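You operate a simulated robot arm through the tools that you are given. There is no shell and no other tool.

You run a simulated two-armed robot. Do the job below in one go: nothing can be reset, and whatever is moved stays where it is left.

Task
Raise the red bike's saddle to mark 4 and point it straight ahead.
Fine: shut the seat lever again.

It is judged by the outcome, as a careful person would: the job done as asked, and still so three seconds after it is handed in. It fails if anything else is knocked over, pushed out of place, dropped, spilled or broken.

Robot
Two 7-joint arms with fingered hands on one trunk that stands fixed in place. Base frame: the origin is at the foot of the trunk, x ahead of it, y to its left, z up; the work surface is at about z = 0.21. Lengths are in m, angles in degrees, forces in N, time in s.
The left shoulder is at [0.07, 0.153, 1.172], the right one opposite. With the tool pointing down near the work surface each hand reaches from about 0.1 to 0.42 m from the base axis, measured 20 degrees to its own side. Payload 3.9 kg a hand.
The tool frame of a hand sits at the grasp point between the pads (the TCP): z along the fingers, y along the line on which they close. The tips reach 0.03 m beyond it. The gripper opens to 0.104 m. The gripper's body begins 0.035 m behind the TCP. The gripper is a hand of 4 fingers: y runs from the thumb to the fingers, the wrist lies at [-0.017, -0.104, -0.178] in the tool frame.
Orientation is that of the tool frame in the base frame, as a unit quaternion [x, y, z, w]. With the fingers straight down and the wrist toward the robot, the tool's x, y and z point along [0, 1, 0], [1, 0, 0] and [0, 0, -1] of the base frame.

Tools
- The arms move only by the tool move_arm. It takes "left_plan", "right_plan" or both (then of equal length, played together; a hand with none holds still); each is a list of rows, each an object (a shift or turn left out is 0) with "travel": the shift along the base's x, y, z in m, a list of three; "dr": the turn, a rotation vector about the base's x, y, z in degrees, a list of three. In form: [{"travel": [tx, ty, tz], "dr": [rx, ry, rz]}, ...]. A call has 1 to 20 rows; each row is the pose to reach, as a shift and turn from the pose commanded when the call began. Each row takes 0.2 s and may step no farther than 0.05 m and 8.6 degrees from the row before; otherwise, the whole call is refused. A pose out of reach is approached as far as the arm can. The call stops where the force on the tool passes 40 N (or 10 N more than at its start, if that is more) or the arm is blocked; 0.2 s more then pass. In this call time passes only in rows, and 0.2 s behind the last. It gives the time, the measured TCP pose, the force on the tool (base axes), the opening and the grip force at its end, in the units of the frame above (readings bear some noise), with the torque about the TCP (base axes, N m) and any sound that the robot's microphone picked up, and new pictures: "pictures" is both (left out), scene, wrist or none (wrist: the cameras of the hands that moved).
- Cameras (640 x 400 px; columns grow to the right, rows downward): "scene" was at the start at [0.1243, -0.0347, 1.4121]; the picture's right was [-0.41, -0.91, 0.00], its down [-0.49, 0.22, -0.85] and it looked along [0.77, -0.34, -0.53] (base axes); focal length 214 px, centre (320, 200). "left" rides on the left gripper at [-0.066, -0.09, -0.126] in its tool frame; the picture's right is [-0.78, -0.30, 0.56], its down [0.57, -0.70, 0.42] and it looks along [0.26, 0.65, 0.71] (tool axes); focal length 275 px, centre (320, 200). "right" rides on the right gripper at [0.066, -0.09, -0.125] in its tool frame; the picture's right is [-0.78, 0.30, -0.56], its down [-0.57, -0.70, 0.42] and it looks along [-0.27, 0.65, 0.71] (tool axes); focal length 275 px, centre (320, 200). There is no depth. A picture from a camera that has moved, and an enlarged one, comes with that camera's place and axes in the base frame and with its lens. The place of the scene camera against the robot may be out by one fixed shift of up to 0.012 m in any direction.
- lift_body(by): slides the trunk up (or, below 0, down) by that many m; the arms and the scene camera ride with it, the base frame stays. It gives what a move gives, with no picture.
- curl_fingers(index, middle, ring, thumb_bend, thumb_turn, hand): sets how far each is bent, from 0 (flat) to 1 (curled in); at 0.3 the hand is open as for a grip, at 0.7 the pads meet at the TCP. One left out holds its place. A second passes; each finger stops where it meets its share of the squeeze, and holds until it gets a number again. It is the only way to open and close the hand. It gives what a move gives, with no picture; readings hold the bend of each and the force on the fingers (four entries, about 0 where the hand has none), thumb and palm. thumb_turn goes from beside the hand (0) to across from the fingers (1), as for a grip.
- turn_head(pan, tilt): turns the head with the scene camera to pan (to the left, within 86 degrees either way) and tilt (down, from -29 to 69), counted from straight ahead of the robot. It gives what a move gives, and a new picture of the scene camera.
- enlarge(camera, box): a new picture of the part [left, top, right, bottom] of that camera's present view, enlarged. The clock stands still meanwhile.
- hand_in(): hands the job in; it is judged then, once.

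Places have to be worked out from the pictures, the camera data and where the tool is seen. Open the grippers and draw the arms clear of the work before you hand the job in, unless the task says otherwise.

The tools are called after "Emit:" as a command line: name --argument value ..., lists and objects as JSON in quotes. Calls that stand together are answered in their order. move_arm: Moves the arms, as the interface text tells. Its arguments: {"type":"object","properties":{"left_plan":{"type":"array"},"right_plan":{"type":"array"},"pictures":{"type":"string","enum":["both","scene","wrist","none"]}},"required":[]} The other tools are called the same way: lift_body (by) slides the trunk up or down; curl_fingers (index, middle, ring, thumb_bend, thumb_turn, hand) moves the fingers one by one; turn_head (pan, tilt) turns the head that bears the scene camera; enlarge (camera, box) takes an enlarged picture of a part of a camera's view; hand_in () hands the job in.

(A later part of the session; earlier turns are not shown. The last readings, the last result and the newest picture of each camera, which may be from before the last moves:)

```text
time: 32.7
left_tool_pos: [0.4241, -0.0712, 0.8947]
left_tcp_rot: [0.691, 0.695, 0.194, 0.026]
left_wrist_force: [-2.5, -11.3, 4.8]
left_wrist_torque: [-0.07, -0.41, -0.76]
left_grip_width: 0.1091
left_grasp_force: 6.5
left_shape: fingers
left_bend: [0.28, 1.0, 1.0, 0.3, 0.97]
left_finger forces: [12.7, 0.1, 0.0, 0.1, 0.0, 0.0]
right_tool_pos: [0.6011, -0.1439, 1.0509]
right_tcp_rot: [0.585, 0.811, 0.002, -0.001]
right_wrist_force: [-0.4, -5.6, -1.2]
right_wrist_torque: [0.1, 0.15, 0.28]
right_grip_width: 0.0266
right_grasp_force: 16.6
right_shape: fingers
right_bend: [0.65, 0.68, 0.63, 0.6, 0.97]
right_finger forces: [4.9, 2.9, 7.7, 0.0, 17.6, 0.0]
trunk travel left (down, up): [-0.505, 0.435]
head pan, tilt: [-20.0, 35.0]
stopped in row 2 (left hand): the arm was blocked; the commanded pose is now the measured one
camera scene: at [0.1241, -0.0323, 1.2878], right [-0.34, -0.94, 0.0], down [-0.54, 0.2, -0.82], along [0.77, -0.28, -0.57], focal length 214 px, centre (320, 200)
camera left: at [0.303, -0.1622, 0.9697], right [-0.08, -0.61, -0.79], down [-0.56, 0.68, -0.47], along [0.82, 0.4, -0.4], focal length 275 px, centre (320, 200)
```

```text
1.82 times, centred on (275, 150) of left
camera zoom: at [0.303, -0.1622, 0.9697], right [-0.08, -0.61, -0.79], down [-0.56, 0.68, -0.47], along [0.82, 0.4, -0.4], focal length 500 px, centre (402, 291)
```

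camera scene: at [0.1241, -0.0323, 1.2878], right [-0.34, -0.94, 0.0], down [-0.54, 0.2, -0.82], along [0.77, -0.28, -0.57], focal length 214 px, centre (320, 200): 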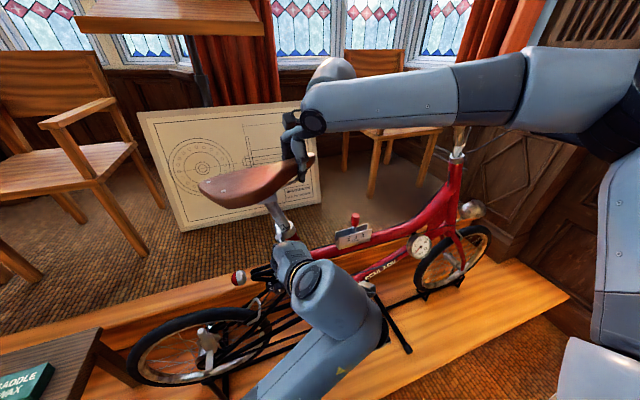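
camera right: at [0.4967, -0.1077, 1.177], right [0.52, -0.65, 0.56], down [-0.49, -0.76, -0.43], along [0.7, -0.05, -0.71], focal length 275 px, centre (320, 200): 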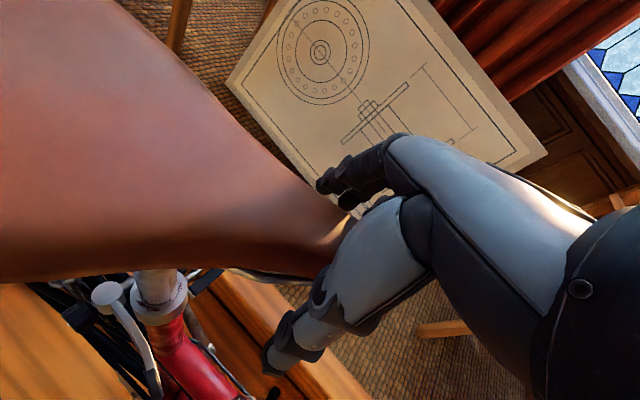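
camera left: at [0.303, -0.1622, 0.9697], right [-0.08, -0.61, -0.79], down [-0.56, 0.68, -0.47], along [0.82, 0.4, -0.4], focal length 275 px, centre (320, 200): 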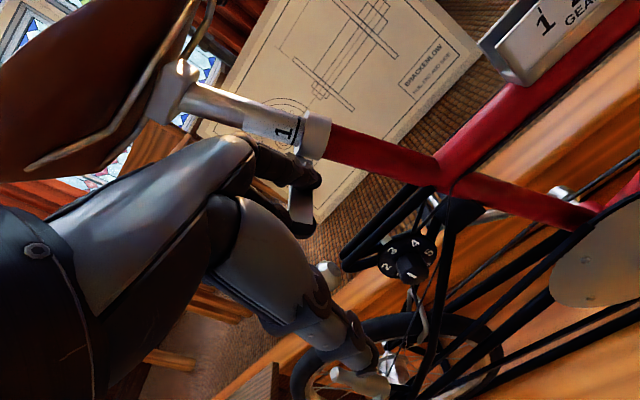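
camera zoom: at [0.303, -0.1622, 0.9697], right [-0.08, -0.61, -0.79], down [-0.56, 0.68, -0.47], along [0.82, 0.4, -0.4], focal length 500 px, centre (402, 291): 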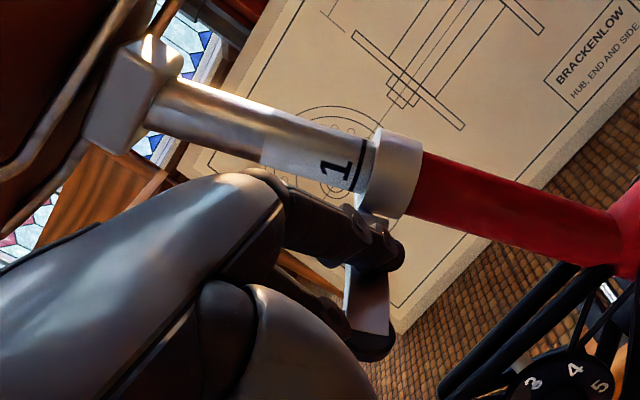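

The left arm was blocked while the index still presses on the lever (−11 N in y), so the arm itself is at a bad posture. I retrace toward the earlier good pose: undo the roll and go −y and slightly up.

Emit:
move_arm --left_plan '[{"travel": [0.004, -0.01, 0.005], "dr": [-4, 0, 0]}, {"travel": [0.008, -0.022, 0.01], "dr": [-8, 0, 0]}, {"travel": [0.01, -0.037, 0.015], "dr": [-12, -1, 0]}, {"travel": [0.01, -0.052, 0.02], "dr": [-14, -2, 0]}]'

Emit:
enlarge --camera "right" --box '[0, 200, 320, 400]'

```text
time: 33.7
left_tool_pos: [0.4599, -0.0734, 0.8954]
left_tcp_rot: [0.662, 0.717, 0.201, 0.088]
left_wrist_force: [-5.9, -5.2, 7.1]
left_wrist_torque: [0.0, -0.05, -0.45]
left_grip_width: 0.1026
left_grasp_force: 6.1
left_shape: fingers
left_bend: [0.32, 1.0, 1.0, 0.3, 0.97]
left_finger forces: [7.0, 5.7, 0.0, 0.0, 0.1, 0.1]
right_tool_pos: [0.6024, -0.1418, 1.0506]
right_tcp_rot: [0.585, 0.811, 0.0, 0.0]
right_wrist_force: [0.5, -9.4, 0.0]
right_wrist_torque: [0.04, 0.18, 0.32]
right_grip_width: 0.0262
right_grasp_force: 16.9
right_shape: fingers
right_bend: [0.65, 0.68, 0.62, 0.61, 0.98]
right_finger forces: [4.7, 2.9, 8.2, 0.0, 18.4, 0.0]
trunk travel left (down, up): [-0.505, 0.435]
head pan, tilt: [-20.0, 35.0]
stopped in row 4 (left hand): the arm was blocked; the commanded pose is now the measured one
camera scene: at [0.1241, -0.0318, 1.2879], right [-0.34, -0.94, 0.0], down [-0.54, 0.2, -0.82], along [0.77, -0.28, -0.57], focal length 214 px, centre (320, 200)
camera left: at [0.3362, -0.1643, 0.965], right [0.03, -0.68, -0.73], down [-0.54, 0.61, -0.59], along [0.84, 0.41, -0.35], focal length 275 px, centre (320, 200)
```

scene: 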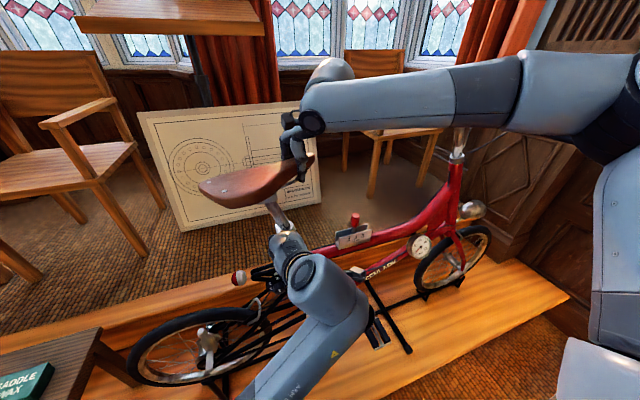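
left: 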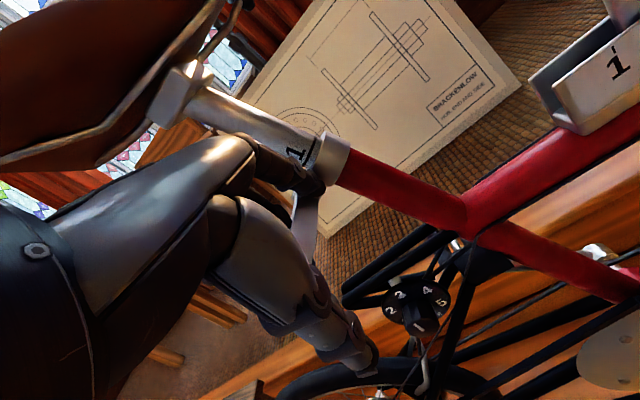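

```text
2.00 times, centred on (160, 300) of right
camera zoom: at [0.4969, -0.1074, 1.1761], right [0.53, -0.64, 0.56], down [-0.48, -0.76, -0.43], along [0.7, -0.04, -0.71], focal length 551 px, centre (640, 0)
```

zoom: 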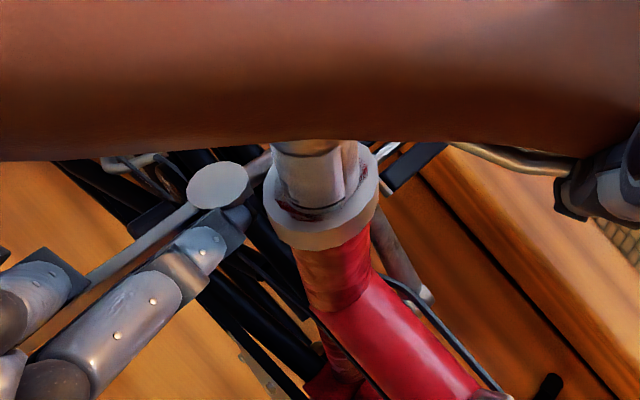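

Now it is clear: the lever is caught between the index (−y side) and the curled middle finger (+y side), which blocked the retreat. I withdraw the hand up and back along the finger direction to free it.

Emit:
move_arm --left_plan '[{"travel": [-0.006, -0.001, 0.015]}, {"travel": [-0.014, -0.003, 0.03]}, {"travel": [-0.024, -0.006, 0.045]}, {"travel": [-0.035, -0.01, 0.055]}]'

Emit:
enlarge --camera "right" --box '[0, 200, 320, 400]'

```text
time: 34.1
left_tool_pos: [0.4601, -0.0715, 0.8986]
left_tcp_rot: [0.668, 0.707, 0.22, 0.073]
left_wrist_force: [-1.3, -21.1, -4.3]
left_wrist_torque: [-0.01, 0.28, -1.35]
left_grip_width: 0.1035
left_grasp_force: 9.4
left_shape: fingers
left_bend: [0.31, 1.0, 1.0, 0.3, 0.97]
left_finger forces: [18.6, 0.0, 0.0, 0.0, 0.0, 0.0]
right_tool_pos: [0.6016, -0.142, 1.0515]
right_tcp_rot: [0.584, 0.812, 0.003, 0.001]
right_wrist_force: [-1.0, -10.9, -0.6]
right_wrist_torque: [0.0, 0.17, 0.31]
right_grip_width: 0.0262
right_grasp_force: 17.3
right_shape: fingers
right_bend: [0.65, 0.68, 0.63, 0.61, 0.98]
right_finger forces: [4.4, 2.8, 7.7, 0.1, 19.7, 0.0]
trunk travel left (down, up): [-0.505, 0.435]
head pan, tilt: [-20.0, 35.0]
stopped in row 2 (left hand): the force on the tool passed its limit at 47 N (the readings are from after the stop); the commanded pose is now the measured one
camera scene: at [0.1248, -0.0344, 1.2874], right [-0.35, -0.94, 0.0], down [-0.54, 0.2, -0.82], along [0.77, -0.28, -0.57], focal length 214 px, centre (320, 200)
camera left: at [0.3341, -0.1628, 0.9635], right [0.03, -0.64, -0.76], down [-0.53, 0.64, -0.56], along [0.85, 0.42, -0.32], focal length 275 px, centre (320, 200)
```

scene: 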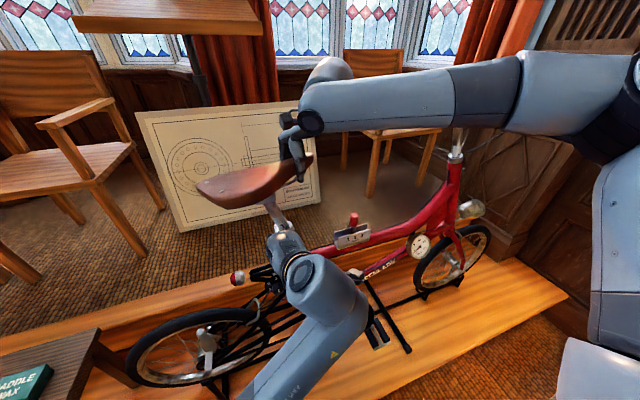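
left: 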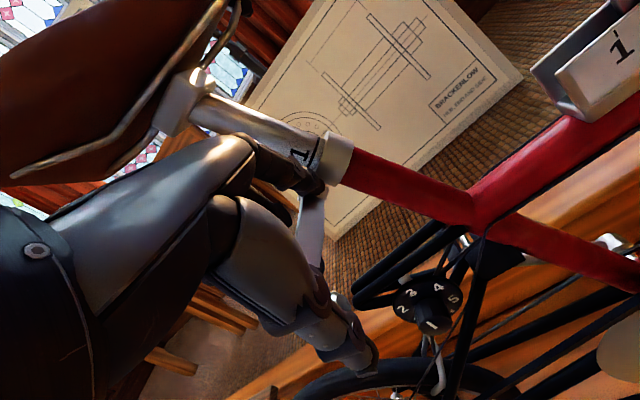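

```text
2.00 times, centred on (160, 300) of right
camera zoom: at [0.4962, -0.1083, 1.1761], right [0.53, -0.64, 0.56], down [-0.48, -0.76, -0.43], along [0.7, -0.04, -0.71], focal length 551 px, centre (640, 0)
```

zoom: 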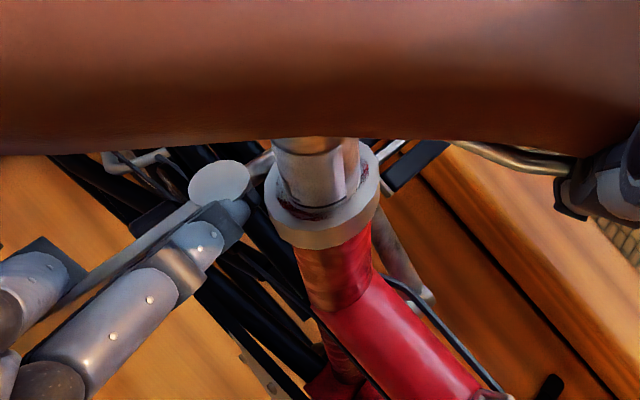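

The index is alongside the lever right up to its pivot and cannot be dragged out sideways. I fold the index too, so that the hand becomes a fist above the lever, then check forces.

Emit:
curl_fingers --hand "left" --index 1.0

Emit:
enlarge --camera "right" --box '[0, 200, 320, 400]'

Emit:
enlarge --camera "scene" --box '[240, 180, 400, 300]'

```text
time: 35.1
left_tool_pos: [0.4616, -0.0711, 0.8999]
left_tcp_rot: [0.665, 0.709, 0.221, 0.074]
left_wrist_force: [4.2, -28.8, 4.2]
left_wrist_torque: [-0.01, -0.25, -1.75]
left_grip_width: 0.101
left_grasp_force: 14.5
left_shape: fingers
left_bend: [0.33, 1.0, 1.0, 0.3, 0.97]
left_finger forces: [28.8, 0.1, 0.0, 0.0, 0.1, 0.0]
right_tool_pos: [0.6028, -0.142, 1.0515]
right_tcp_rot: [0.582, 0.813, 0.004, -0.003]
right_wrist_force: [0.6, -9.7, -1.3]
right_wrist_torque: [0.06, 0.16, 0.31]
right_grip_width: 0.0264
right_grasp_force: 17.9
right_shape: fingers
right_bend: [0.65, 0.68, 0.62, 0.61, 0.97]
right_finger forces: [4.7, 3.0, 8.1, 0.1, 18.8, 0.1]
trunk travel left (down, up): [-0.505, 0.435]
head pan, tilt: [-20.0, 35.0]
```

```text
2.00 times, centred on (160, 300) of right
camera zoom: at [0.4966, -0.1092, 1.1761], right [0.53, -0.64, 0.55], down [-0.48, -0.76, -0.43], along [0.7, -0.04, -0.71], focal length 551 px, centre (640, 0)
```

zoom: 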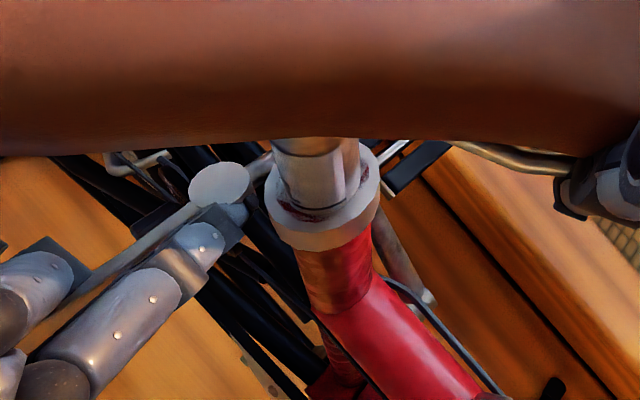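

```text
3.33 times, centred on (320, 240) of scene
camera zoom: at [0.1257, -0.0378, 1.2874], right [-0.35, -0.94, -0.01], down [-0.54, 0.21, -0.82], along [0.77, -0.28, -0.58], focal length 715 px, centre (320, 67)
```

zoom: 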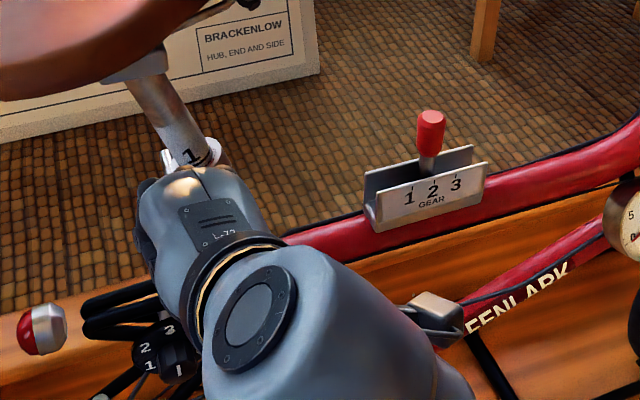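

The index is still wedged on the lever with nearly 29 N sideways, so I first reopen it to relax, then look down at the left arm's own posture.

Emit:
curl_fingers --hand "left" --index 0.3

Emit:
turn_head --pan 0 --tilt 65

```text
time: 36.1
left_tool_pos: [0.4605, -0.0707, 0.8986]
left_tcp_rot: [0.665, 0.71, 0.219, 0.072]
left_wrist_force: [-6.1, -26.2, -0.8]
left_wrist_torque: [0.03, -0.01, -1.65]
left_grip_width: 0.1039
left_grasp_force: 12.6
left_shape: fingers
left_bend: [0.31, 1.0, 1.0, 0.3, 0.97]
left_finger forces: [25.0, 0.1, 0.0, 0.0, 0.0, 0.1]
right_tool_pos: [0.6015, -0.1407, 1.0513]
right_tcp_rot: [0.583, 0.813, 0.004, -0.002]
right_wrist_force: [2.4, -10.7, -4.1]
right_wrist_torque: [0.0, 0.09, 0.25]
right_grip_width: 0.0265
right_grasp_force: 16.8
right_shape: fingers
right_bend: [0.65, 0.68, 0.62, 0.61, 0.98]
right_finger forces: [5.2, 3.4, 7.7, 0.0, 17.1, 0.0]
trunk travel left (down, up): [-0.505, 0.435]
head pan, tilt: [-20.0, 35.0]
```

```text
time: 37.1
left_tool_pos: [0.4604, -0.07, 0.8977]
left_tcp_rot: [0.666, 0.71, 0.219, 0.071]
left_wrist_force: [-5.1, -25.8, -0.5]
left_wrist_torque: [0.04, 0.07, -1.61]
left_grip_width: 0.1037
left_grasp_force: 12.2
left_shape: fingers
left_bend: [0.31, 1.0, 1.0, 0.3, 0.97]
left_finger forces: [24.0, 0.0, 0.0, 0.0, 0.0, 0.0]
right_tool_pos: [0.602, -0.142, 1.0508]
right_tcp_rot: [0.582, 0.813, 0.005, -0.001]
right_wrist_force: [0.8, -11.0, -5.5]
right_wrist_torque: [0.01, 0.12, 0.27]
right_grip_width: 0.0265
right_grasp_force: 16.5
right_shape: fingers
right_bend: [0.65, 0.68, 0.62, 0.61, 0.98]
right_finger forces: [5.0, 3.3, 7.7, 0.1, 17.5, 0.0]
trunk travel left (down, up): [-0.505, 0.435]
head pan, tilt: [0.0, 65.0]
camera scene: at [0.1034, -0.0077, 1.2478], right [-0.01, -1.0, -0.01], down [-0.91, 0.01, -0.42], along [0.42, 0.0, -0.91], focal length 214 px, centre (320, 200)
```

scene: 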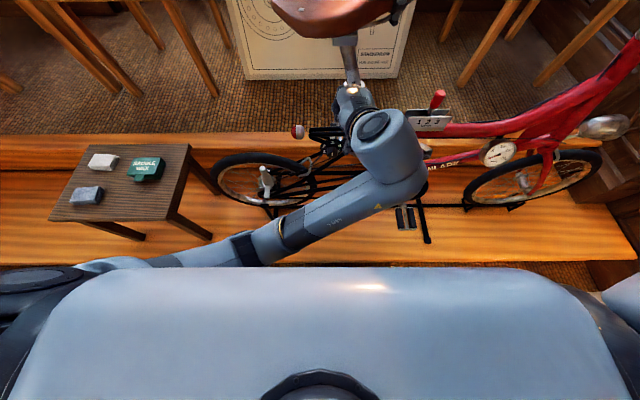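

The left arm crosses in front of the chest but is not touching the bike elsewhere; the lever is simply squeezed between two fingers. I make a small −y relief move first and read the forces.

Emit:
move_arm --left_plan '[{"travel": [0.0, -0.005, 0.0]}, {"travel": [0.0, -0.01, 0.0]}]' --pictures "none"

```text
time: 37.7
left_tool_pos: [0.4636, -0.0706, 0.8956]
left_tcp_rot: [0.66, 0.708, 0.241, 0.068]
left_wrist_force: [-22.1, -28.6, 17.7]
left_wrist_torque: [-0.04, -1.0, -1.81]
left_grip_width: 0.1019
left_grasp_force: 21.4
left_shape: fingers
left_bend: [0.32, 1.0, 1.0, 0.3, 0.97]
left_finger forces: [40.6, 1.2, 0.0, 0.0, 0.0, 0.0]
right_tool_pos: [0.5987, -0.1435, 1.0527]
right_tcp_rot: [0.582, 0.813, 0.004, -0.001]
right_wrist_force: [4.7, -11.3, -12.0]
right_wrist_torque: [-0.02, -0.02, 0.14]
right_grip_width: 0.0265
right_grasp_force: 15.9
right_shape: fingers
right_bend: [0.64, 0.68, 0.62, 0.61, 0.97]
right_finger forces: [6.0, 3.7, 7.2, 0.0, 15.1, 0.0]
trunk travel left (down, up): [-0.505, 0.435]
head pan, tilt: [0.0, 65.0]
```

The arm commands only wedge the fingers harder (index 40 N), so I lift both arms straight up a little with the trunk: 0.03 m should pull the left fingers off the lever and at the same time tests whether the saddle post is free.

Emit:
lift_body --by 0.03

Emit:
enlarge --camera "right" --box '[0, 200, 320, 400]'

Emit:
enlarge --camera "left" --box '[0, 0, 640, 400]'

Emit:
enlarge --camera "scene" --box '[250, 0, 470, 160]'

```text
time: 38.4
left_tool_pos: [0.4689, -0.0601, 0.9209]
left_tcp_rot: [0.657, 0.713, 0.237, 0.061]
left_wrist_force: [0.2, -0.9, -0.4]
left_wrist_torque: [0.03, 0.01, 0.05]
left_grip_width: 0.1043
left_grasp_force: 0.0
left_shape: fingers
left_bend: [0.3, 1.0, 1.0, 0.3, 0.97]
left_finger forces: [0.1, 0.0, 0.1, 0.0, 0.0, 0.0]
right_tool_pos: [0.6017, -0.1311, 1.0846]
right_tcp_rot: [0.58, 0.814, 0.005, 0.001]
right_wrist_force: [-5.8, 7.0, -5.2]
right_wrist_torque: [0.25, 0.32, 0.39]
right_grip_width: 0.027
right_grasp_force: 16.8
right_shape: fingers
right_bend: [0.65, 0.68, 0.63, 0.61, 0.96]
right_finger forces: [5.4, 3.8, 8.1, 0.1, 16.3, 0.1]
trunk travel left (down, up): [-0.535, 0.405]
head pan, tilt: [0.0, 65.0]
```

```text
2.00 times, centred on (160, 300) of right
camera zoom: at [0.4953, -0.1002, 1.2093], right [0.53, -0.64, 0.56], down [-0.47, -0.77, -0.43], along [0.7, -0.03, -0.71], focal length 551 px, centre (640, 0)
```

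zoom: 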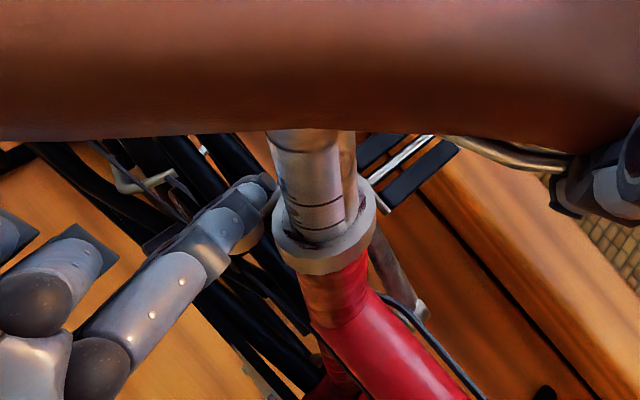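

```text
1.00 times, centred on (320, 200) of left (not enlarged: the box is as wide or as high as the picture)
camera zoom: at [0.3445, -0.1599, 0.9815], right [0.05, -0.61, -0.79], down [-0.54, 0.65, -0.54], along [0.84, 0.46, -0.3], focal length 275 px, centre (320, 200)
```

zoom: 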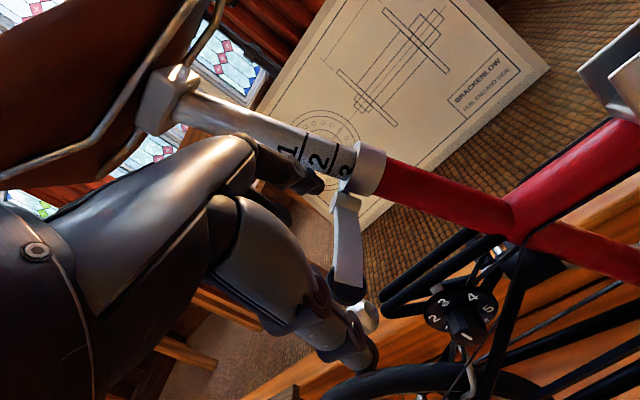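

```text
2.50 times, centred on (360, 80) of scene
camera zoom: at [0.1037, 0.0001, 1.2781], right [0.0, -1.0, 0.0], down [-0.91, 0.0, -0.42], along [0.42, 0.0, -0.91], focal length 536 px, centre (220, 500)
```

zoom: 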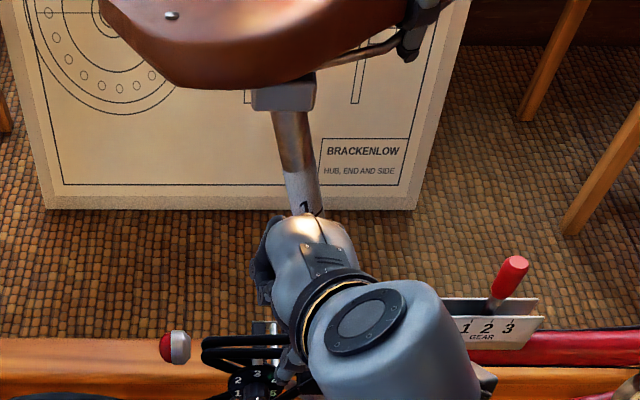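

The trunk lift freed the left hand (all forces near 0) and the saddle rose with the right hand, exposing marks 1, 2 and part of 3: the clamp is open. I zoom in on the marks to gauge spacing.

Emit:
enlarge --camera "left" --box '[250, 110, 410, 210]'

Emit:
enlarge --camera "right" --box '[100, 250, 220, 350]'

```text
4.00 times, centred on (330, 160) of left
camera zoom: at [0.3445, -0.1599, 0.9815], right [0.05, -0.61, -0.79], down [-0.54, 0.65, -0.54], along [0.84, 0.46, -0.3], focal length 1101 px, centre (280, 360)
```

zoom: 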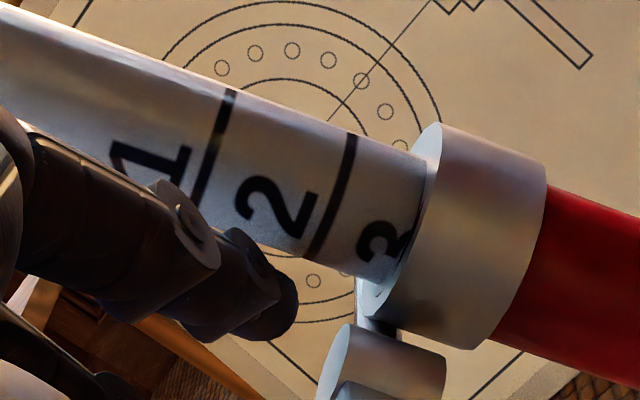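

```text
4.00 times, centred on (160, 300) of right
camera zoom: at [0.4953, -0.1002, 1.2093], right [0.53, -0.64, 0.56], down [-0.47, -0.77, -0.43], along [0.7, -0.03, -0.71], focal length 1101 px, centre (960, -200)
```

zoom: 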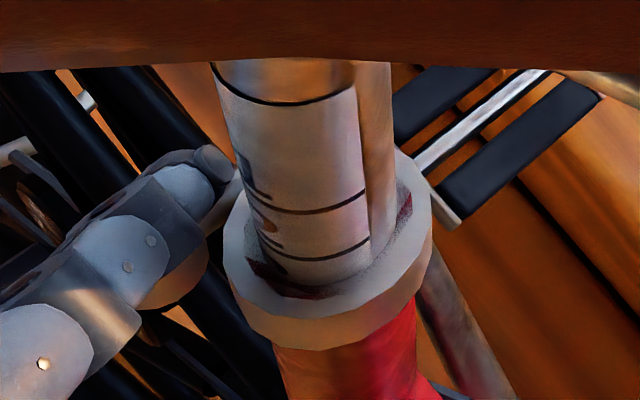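

Marks are spaced about 0.0255 m with each line just below its digit; line 2 is now about 14 mm above the collar, so line 4 needs roughly 36–37 mm more lift. First I draw the left hand up, back and to the left of the open lever, turning it so it can later push the lever shut from the left.

Emit:
move_arm --left_plan '[{"travel": [-0.015, 0.0, 0.02], "dr": [-2.98, -3.72, -6.84]}, {"travel": [-0.025, 0.01, 0.035], "dr": [-5.96, -7.44, -13.68]}, {"travel": [-0.035, 0.03, 0.035], "dr": [-8.94, -11.16, -20.5]}, {"travel": [-0.04, 0.05, 0.03], "dr": [-11.9, -14.9, -27.3]}, {"travel": [-0.045, 0.07, 0.025], "dr": [-14.9, -18.6, -34.2]}, {"travel": [-0.05, 0.085, 0.02], "dr": [-17.9, -22.3, -41.0]}, {"travel": [-0.05, 0.1, 0.015], "dr": [-20.9, -26.0, -47.9]}, {"travel": [-0.05, 0.12, 0.01], "dr": [-23.9, -29.8, -54.7]}]'

Emit:
enlarge --camera "right" --box '[0, 200, 320, 400]'

```text
time: 40.0
left_tool_pos: [0.4268, 0.0303, 0.9468]
left_tcp_rot: [0.796, 0.419, 0.188, 0.394]
left_wrist_force: [-0.3, 0.1, 0.6]
left_wrist_torque: [0.0, 0.03, -0.02]
left_grip_width: 0.1043
left_grasp_force: 0.1
left_shape: fingers
left_bend: [0.3, 1.0, 1.0, 0.3, 0.97]
left_finger forces: [0.0, 0.1, 0.0, 0.0, 0.1, 0.0]
left hand out of reach, approached as far as the arm can: row 5, 6
right_tool_pos: [0.6021, -0.1346, 1.0826]
right_tcp_rot: [0.582, 0.814, 0.003, -0.001]
right_wrist_force: [-6.4, 8.3, -0.2]
right_wrist_torque: [0.24, 0.27, 0.42]
right_grip_width: 0.0257
right_grasp_force: 15.8
right_shape: fingers
right_bend: [0.65, 0.68, 0.63, 0.61, 0.96]
right_finger forces: [5.6, 2.9, 7.5, 0.1, 16.4, 0.0]
trunk travel left (down, up): [-0.535, 0.405]
head pan, tilt: [0.0, 65.0]
stopped in row 7 (left hand): the arm was blocked; the commanded pose is now the measured one
camera scene: at [0.1036, -0.0006, 1.2779], right [0.0, -1.0, 0.0], down [-0.91, 0.0, -0.42], along [0.42, 0.0, -0.91], focal length 214 px, centre (320, 200)
camera left: at [0.2625, 0.0651, 0.9582], right [-0.25, -0.79, -0.55], down [0.24, 0.5, -0.83], along [0.94, -0.34, 0.06], focal length 275 px, centre (320, 200)
```

scene: 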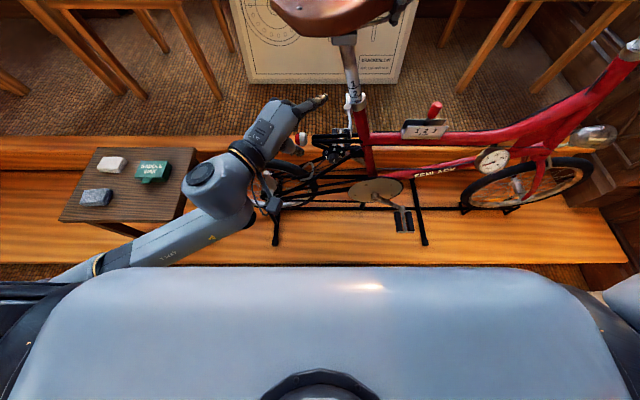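
left: 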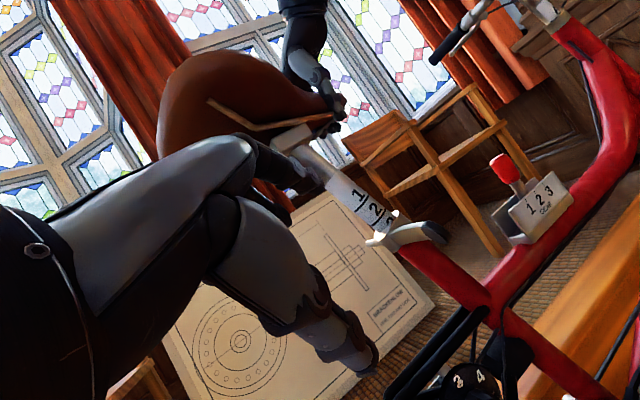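

```text
2.00 times, centred on (160, 300) of right
camera zoom: at [0.4959, -0.1008, 1.2071], right [0.53, -0.64, 0.56], down [-0.48, -0.77, -0.43], along [0.7, -0.04, -0.71], focal length 551 px, centre (640, 0)
```

zoom: 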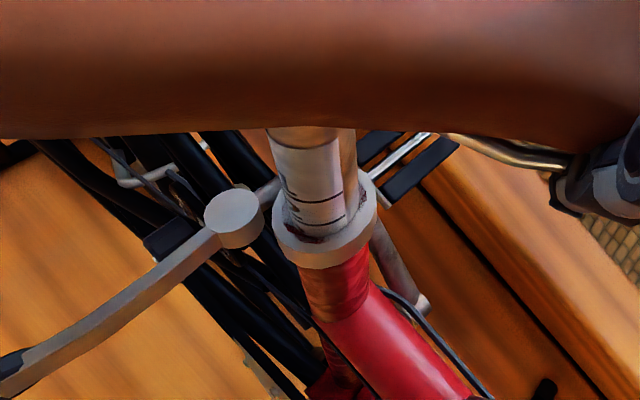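

The left hand is free and its camera now watches the marks. Next I turn the saddle clockwise about the post axis (tilt ≈19°) with the right hand, first about 24°, following the circle around the post.

Emit:
move_arm --right_plan '[{"travel": [-0.0137, -0.0061, 0.0021], "dr": [0, -2.6, -7.57]}, {"travel": [-0.0283, -0.0103, 0.0035], "dr": [0, -5.2, -15.1]}, {"travel": [-0.0433, -0.0126, 0.0043], "dr": [0, -7.8, -22.7]}]'

Emit:
enlarge --camera "left" --box '[0, 0, 640, 400]'

```text
time: 40.8
left_tool_pos: [0.4255, 0.0312, 0.9473]
left_tcp_rot: [0.796, 0.42, 0.186, 0.395]
left_wrist_force: [0.4, 0.1, -0.1]
left_wrist_torque: [0.01, -0.01, -0.02]
left_grip_width: 0.1044
left_grasp_force: 0.0
left_shape: fingers
left_bend: [0.3, 1.0, 1.0, 0.3, 0.97]
left_finger forces: [0.1, 0.0, 0.0, 0.1, 0.1, 0.1]
right_tool_pos: [0.5575, -0.1449, 1.0855]
right_tcp_rot: [0.73, 0.68, 0.04, 0.056]
right_wrist_force: [-4.0, 4.9, -3.4]
right_wrist_torque: [0.23, 0.25, 0.37]
right_grip_width: 0.0262
right_grasp_force: 16.9
right_shape: fingers
right_bend: [0.65, 0.68, 0.63, 0.61, 0.97]
right_finger forces: [5.1, 3.4, 8.0, 0.0, 17.9, 0.0]
trunk travel left (down, up): [-0.535, 0.405]
head pan, tilt: [0.0, 65.0]
camera scene: at [0.103, 0.0016, 1.2778], right [0.0, -1.0, 0.0], down [-0.91, 0.0, -0.42], along [0.42, 0.0, -0.91], focal length 214 px, centre (320, 200)
camera right: at [0.4583, -0.07, 1.196], right [0.16, -0.78, 0.61], down [-0.68, -0.53, -0.51], along [0.72, -0.33, -0.61], focal length 275 px, centre (320, 200)
```

scene: 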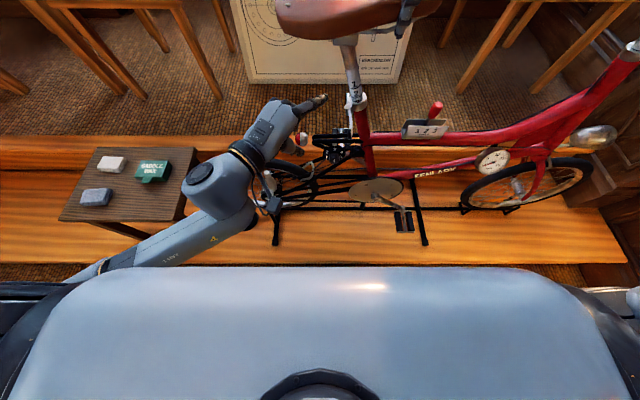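
right: 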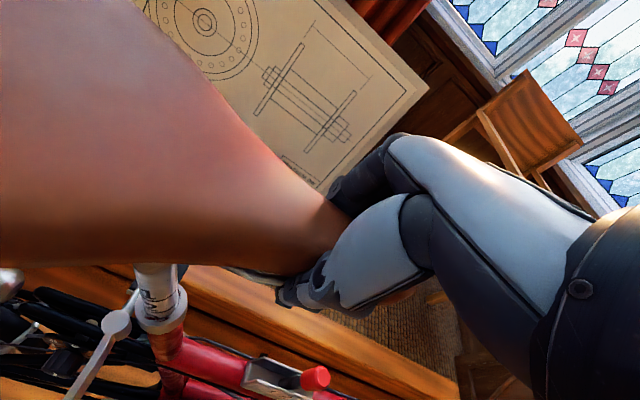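

```text
1.00 times, centred on (320, 200) of left (not enlarged: the box is as wide or as high as the picture)
camera zoom: at [0.2619, 0.0667, 0.9582], right [-0.25, -0.8, -0.55], down [0.23, 0.5, -0.83], along [0.94, -0.34, 0.06], focal length 275 px, centre (320, 200)
```

zoom: 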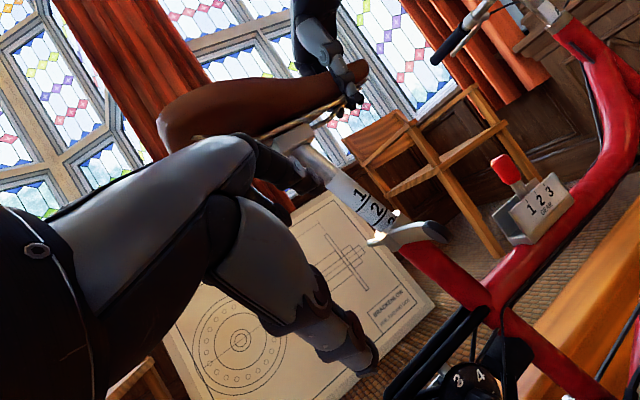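

Turning goes smoothly with small forces. I now raise about 0.03 m along the post axis while adding 5° more turn, then look at the marks and the alignment.

Emit:
move_arm --right_plan '[{"travel": [-0.005, 0.0033, 0.0095], "dr": [0, -0.8, -2.4]}, {"travel": [-0.0095, 0.0067, 0.0193], "dr": [0, -1.6, -4.7]}, {"travel": [-0.0095, 0.01, 0.029], "dr": [0, -1.6, -4.7]}]'

Emit:
turn_head --pan -12 --tilt 30

Emit:
enlarge --camera "left" --box '[310, 150, 450, 260]'

Emit:
enlarge --camera "scene" --box '[220, 120, 380, 260]'

```text
time: 41.6
left_tool_pos: [0.4272, 0.0309, 0.947]
left_tcp_rot: [0.796, 0.421, 0.186, 0.394]
left_wrist_force: [0.3, -0.2, -0.3]
left_wrist_torque: [0.0, 0.0, 0.0]
left_grip_width: 0.1048
left_grasp_force: 0.0
left_shape: fingers
left_bend: [0.3, 1.0, 1.0, 0.3, 0.97]
left_finger forces: [0.1, 0.0, 0.0, 0.1, 0.1, 0.1]
right_tool_pos: [0.549, -0.1366, 1.1129]
right_tcp_rot: [0.758, 0.648, 0.045, 0.066]
right_wrist_force: [-2.4, 2.3, -19.0]
right_wrist_torque: [0.3, 0.19, 0.39]
right_grip_width: 0.0269
right_grasp_force: 18.6
right_shape: fingers
right_bend: [0.65, 0.68, 0.63, 0.6, 0.97]
right_finger forces: [5.4, 4.9, 9.9, 0.0, 16.5, 0.0]
trunk travel left (down, up): [-0.535, 0.405]
head pan, tilt: [0.0, 65.0]
camera scene: at [0.105, 0.0007, 1.2776], right [0.0, -1.0, 0.0], down [-0.91, 0.0, -0.42], along [0.42, 0.0, -0.91], focal length 214 px, centre (320, 200)
camera right: at [0.4537, -0.0534, 1.2212], right [0.08, -0.79, 0.61], down [-0.71, -0.48, -0.52], along [0.7, -0.39, -0.6], focal length 275 px, centre (320, 200)
```

scene: 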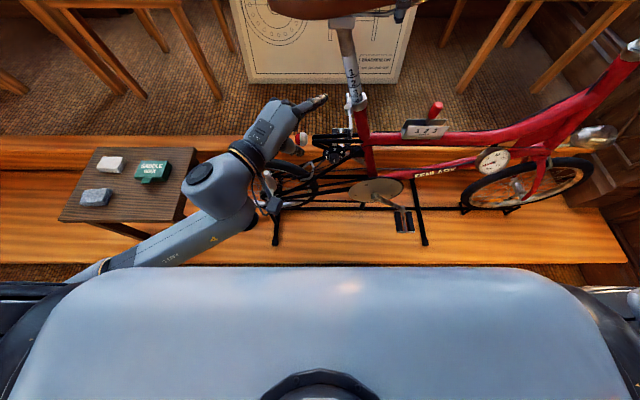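
right: 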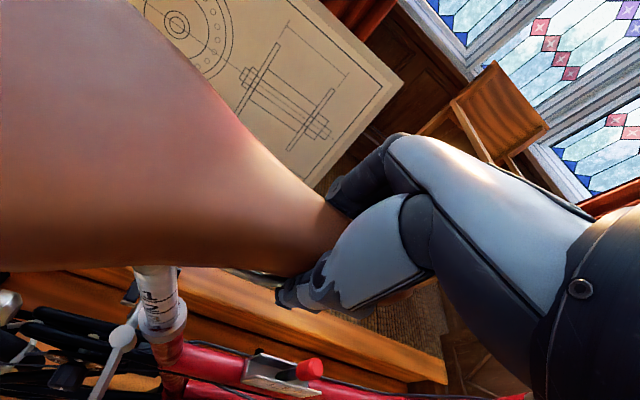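

```text
time: 42.6
left_tool_pos: [0.4273, 0.03, 0.9466]
left_tcp_rot: [0.796, 0.42, 0.186, 0.395]
left_wrist_force: [-1.5, -0.9, 0.4]
left_wrist_torque: [0.0, 0.0, -0.02]
left_grip_width: 0.1046
left_grasp_force: 0.1
left_shape: fingers
left_bend: [0.3, 1.0, 1.0, 0.3, 0.97]
left_finger forces: [0.0, 0.0, 0.1, 0.1, 0.0, 0.0]
right_tool_pos: [0.5492, -0.1378, 1.1124]
right_tcp_rot: [0.756, 0.649, 0.046, 0.065]
right_wrist_force: [-3.8, 4.1, -19.1]
right_wrist_torque: [0.27, 0.2, 0.38]
right_grip_width: 0.0268
right_grasp_force: 19.0
right_shape: fingers
right_bend: [0.65, 0.68, 0.63, 0.6, 0.97]
right_finger forces: [5.1, 4.8, 9.5, 0.1, 17.4, 0.0]
trunk travel left (down, up): [-0.535, 0.405]
head pan, tilt: [-12.0, 30.0]
camera scene: at [0.1327, -0.0181, 1.3251], right [-0.21, -0.98, 0.0], down [-0.49, 0.1, -0.86], along [0.85, -0.18, -0.5], focal length 214 px, centre (320, 200)
```

scene: 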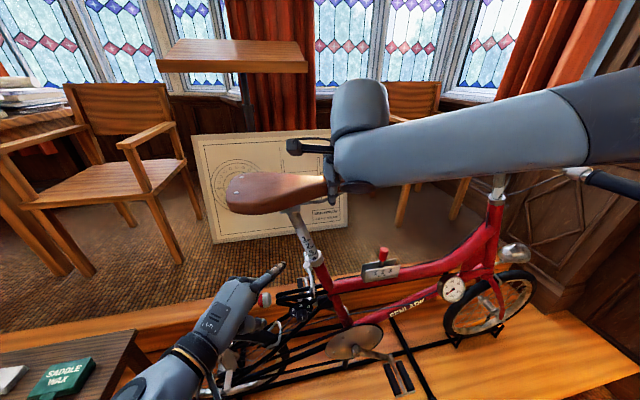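

```text
3.64 times, centred on (380, 205) of left
camera zoom: at [0.2632, 0.066, 0.9578], right [-0.25, -0.8, -0.55], down [0.23, 0.5, -0.83], along [0.94, -0.34, 0.06], focal length 1001 px, centre (102, 182)
```

zoom: 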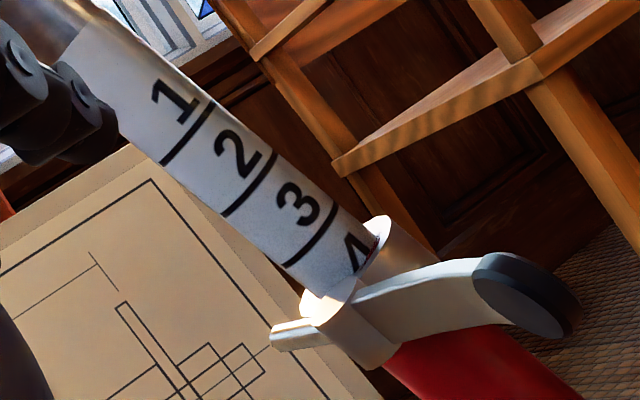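

```text
2.86 times, centred on (300, 190) of scene
camera zoom: at [0.1327, -0.0181, 1.3251], right [-0.21, -0.98, 0.0], down [-0.49, 0.1, -0.86], along [0.85, -0.18, -0.5], focal length 613 px, centre (377, 229)
```

zoom: 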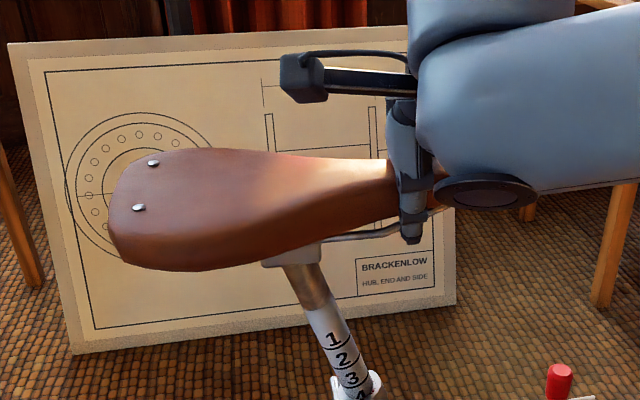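

Marks 1–3 and most of 4 show; about 9–10 mm more lift brings line 4 to the collar. The rivet line suggests the saddle is already near straight, so I enlarge to measure the yaw more exactly before the last adjustments.

Emit:
enlarge --camera "scene" --box '[220, 165, 300, 215]'

Emit:
enlarge --camera "scene" --box '[280, 200, 350, 260]'

Emit:
enlarge --camera "left" --box '[360, 190, 420, 240]'

Emit:
enlarge --camera "right" --box '[0, 200, 320, 400]'

```text
8.00 times, centred on (260, 190) of scene
camera zoom: at [0.1327, -0.0181, 1.3251], right [-0.21, -0.98, 0.0], down [-0.49, 0.1, -0.86], along [0.85, -0.18, -0.5], focal length 1716 px, centre (800, 280)
```

zoom: 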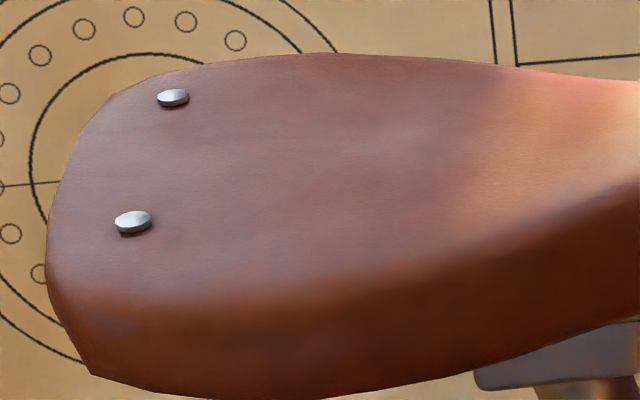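

```text
6.67 times, centred on (315, 230) of scene
camera zoom: at [0.1327, -0.0181, 1.3251], right [-0.21, -0.98, 0.0], down [-0.49, 0.1, -0.86], along [0.85, -0.18, -0.5], focal length 1430 px, centre (353, 0)
```

zoom: 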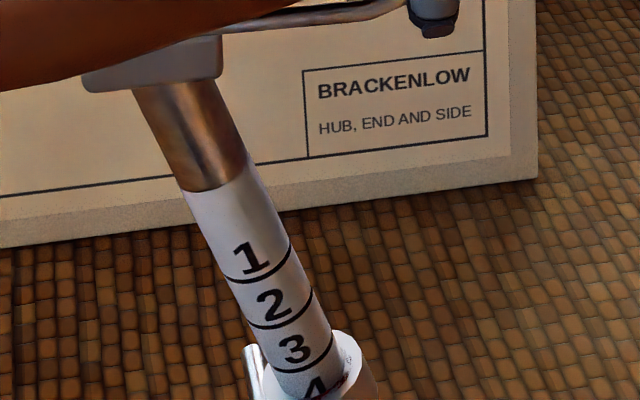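

```text
8.00 times, centred on (390, 215) of left
camera zoom: at [0.2632, 0.066, 0.9578], right [-0.25, -0.8, -0.55], down [0.23, 0.5, -0.83], along [0.94, -0.34, 0.06], focal length 2202 px, centre (-240, 80)
```

zoom: 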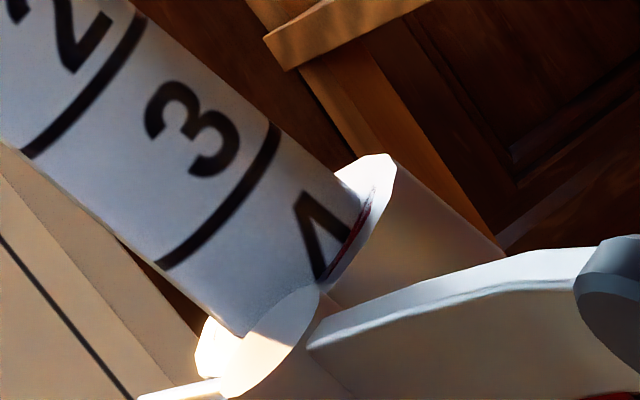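

```text
2.00 times, centred on (160, 300) of right
camera zoom: at [0.4535, -0.0535, 1.2215], right [0.08, -0.79, 0.61], down [-0.71, -0.48, -0.52], along [0.7, -0.39, -0.6], focal length 551 px, centre (640, 0)
```

zoom: 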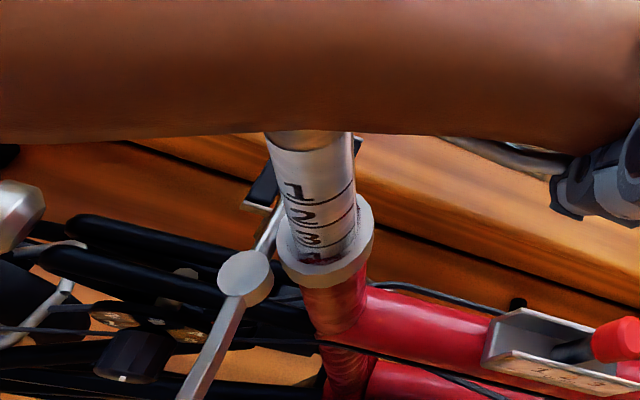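

Rivets give a saddle heading of about −91.7°. To know the bike's own heading better, I enlarge the headset region in both cameras for triangulation.

Emit:
enlarge --camera "scene" --box '[440, 160, 560, 280]'

Emit:
enlarge --camera "left" --box '[420, 0, 640, 200]'

```text
3.33 times, centred on (500, 220) of scene
camera zoom: at [0.1327, -0.0181, 1.3251], right [-0.21, -0.98, 0.0], down [-0.49, 0.1, -0.86], along [0.85, -0.18, -0.5], focal length 715 px, centre (-280, 133)
```

zoom: 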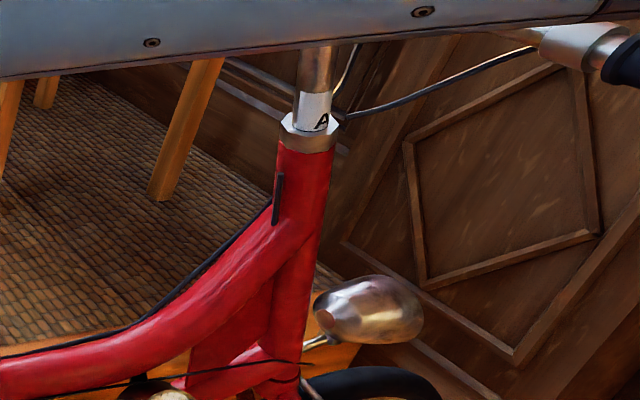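

```text
2.00 times, centred on (530, 100) of left
camera zoom: at [0.2632, 0.066, 0.9578], right [-0.25, -0.8, -0.55], down [0.23, 0.5, -0.83], along [0.94, -0.34, 0.06], focal length 551 px, centre (-100, 400)
```

zoom: 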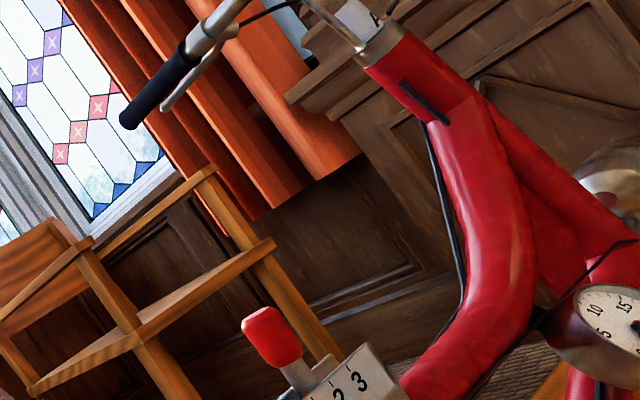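

Axis and headset both lie at x ≈ 0.543, so the bike heading is −90.0°, and the saddle is about 1° past it. I raise another ~8 mm along the post and turn back 1°.

Emit:
move_arm --right_plan '[{"travel": [0.001, 0.0014, 0.004], "dr": [0, 0.15, 0.5]}, {"travel": [0.002, 0.0028, 0.008], "dr": [0, 0.3, 1.0]}]' --pictures "none"

Emit:
enlarge --camera "left" --box '[360, 190, 420, 240]'

Emit:
enlarge --camera "scene" --box '[290, 215, 340, 265]'

Emit:
enlarge --camera "right" --box '[100, 240, 220, 340]'

```text
time: 43.2
left_tool_pos: [0.426, 0.03, 0.947]
left_tcp_rot: [0.796, 0.419, 0.185, 0.395]
left_wrist_force: [0.3, -0.3, 0.6]
left_wrist_torque: [0.01, 0.03, 0.0]
left_grip_width: 0.1044
left_grasp_force: 0.0
left_shape: fingers
left_bend: [0.3, 1.0, 1.0, 0.3, 0.97]
left_finger forces: [0.0, 0.0, 0.0, 0.0, 0.0, 0.0]
right_tool_pos: [0.5522, -0.135, 1.1219]
right_tcp_rot: [0.75, 0.657, 0.046, 0.064]
right_wrist_force: [-7.3, 3.8, -19.1]
right_wrist_torque: [0.28, 0.21, 0.36]
right_grip_width: 0.027
right_grasp_force: 18.6
right_shape: fingers
right_bend: [0.66, 0.68, 0.64, 0.6, 0.96]
right_finger forces: [4.8, 4.5, 9.2, 0.0, 18.6, 0.1]
trunk travel left (down, up): [-0.535, 0.405]
head pan, tilt: [-12.0, 30.0]
```

```text
8.00 times, centred on (390, 215) of left
camera zoom: at [0.2627, 0.0659, 0.958], right [-0.25, -0.8, -0.55], down [0.23, 0.5, -0.83], along [0.94, -0.34, 0.06], focal length 2202 px, centre (-240, 80)
```

zoom: 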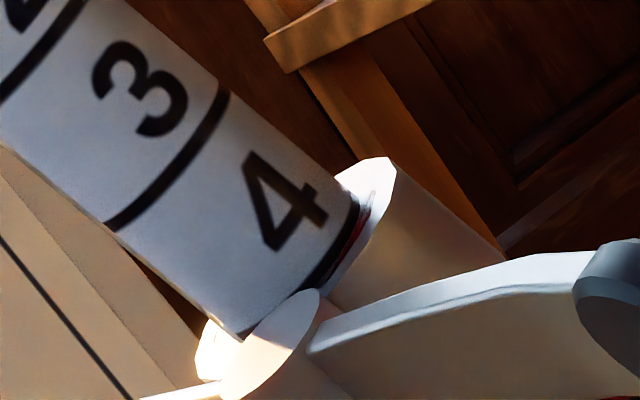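

```text
8.00 times, centred on (315, 240) of scene
camera zoom: at [0.1319, -0.0182, 1.3253], right [-0.21, -0.98, 0.0], down [-0.49, 0.1, -0.87], along [0.85, -0.18, -0.5], focal length 1716 px, centre (360, -120)
```

zoom: 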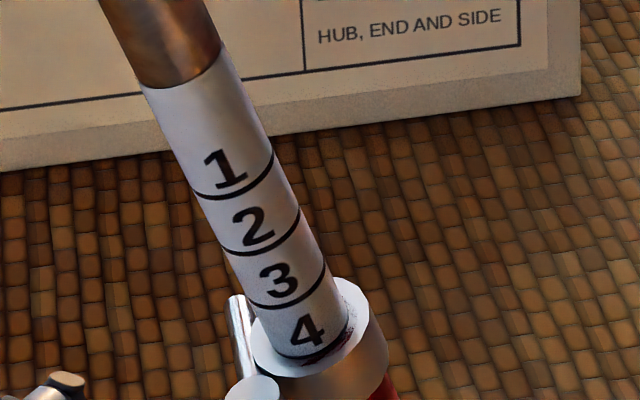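

```text
4.00 times, centred on (160, 290) of right
camera zoom: at [0.4541, -0.0525, 1.231], right [0.1, -0.79, 0.61], down [-0.7, -0.49, -0.52], along [0.71, -0.37, -0.6], focal length 1101 px, centre (960, -160)
```

zoom: 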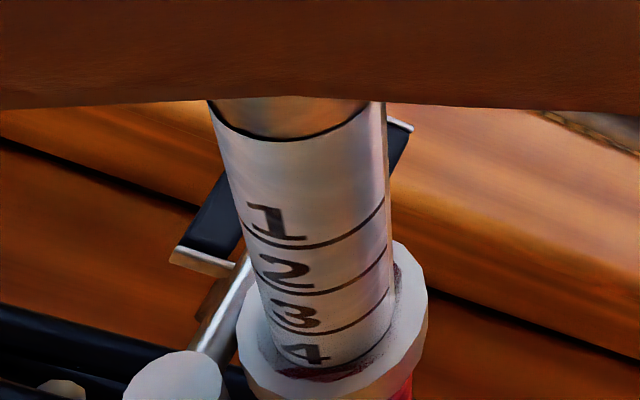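

Line 4 now sits right at the collar's top edge. I re-measure the yaw from the rivets and clamp block.

Emit:
enlarge --camera "scene" --box '[220, 160, 300, 210]'

Emit:
enlarge --camera "scene" --box '[210, 140, 350, 240]'

Emit:
enlarge --camera "left" --box '[0, 0, 640, 400]'

```text
8.00 times, centred on (260, 185) of scene
camera zoom: at [0.1319, -0.0182, 1.3253], right [-0.21, -0.98, 0.0], down [-0.49, 0.1, -0.87], along [0.85, -0.18, -0.5], focal length 1716 px, centre (800, 320)
```

zoom: 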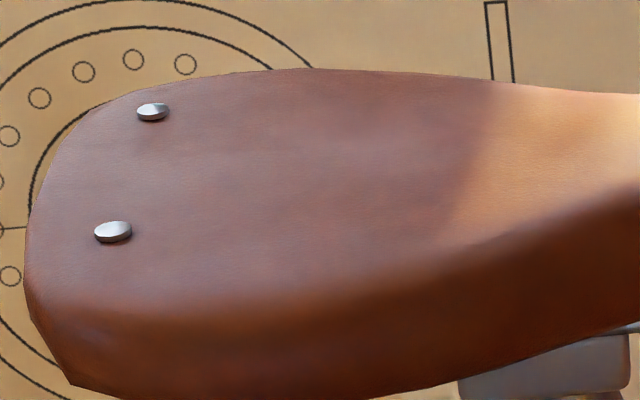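

```text
4.00 times, centred on (280, 190) of scene
camera zoom: at [0.1319, -0.0182, 1.3253], right [-0.21, -0.98, 0.0], down [-0.49, 0.1, -0.87], along [0.85, -0.18, -0.5], focal length 858 px, centre (480, 240)
```

zoom: 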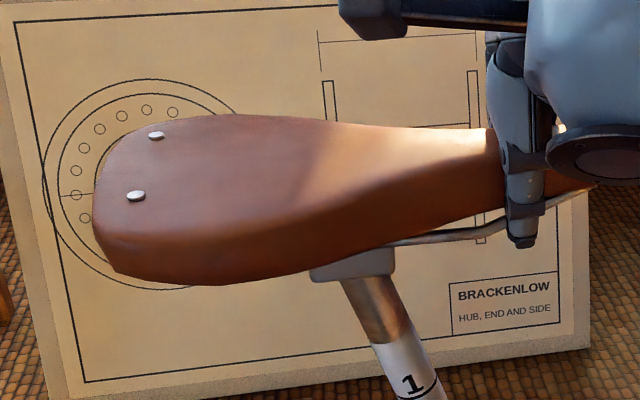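

```text
1.00 times, centred on (320, 200) of left (not enlarged: the box is as wide or as high as the picture)
camera zoom: at [0.2627, 0.0659, 0.958], right [-0.25, -0.8, -0.55], down [0.23, 0.5, -0.83], along [0.94, -0.34, 0.06], focal length 275 px, centre (320, 200)
```

zoom: 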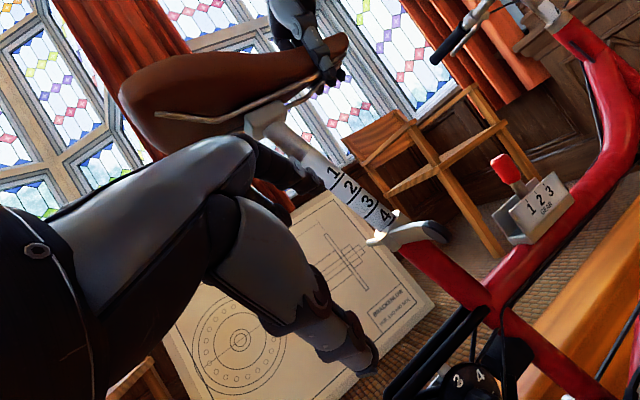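

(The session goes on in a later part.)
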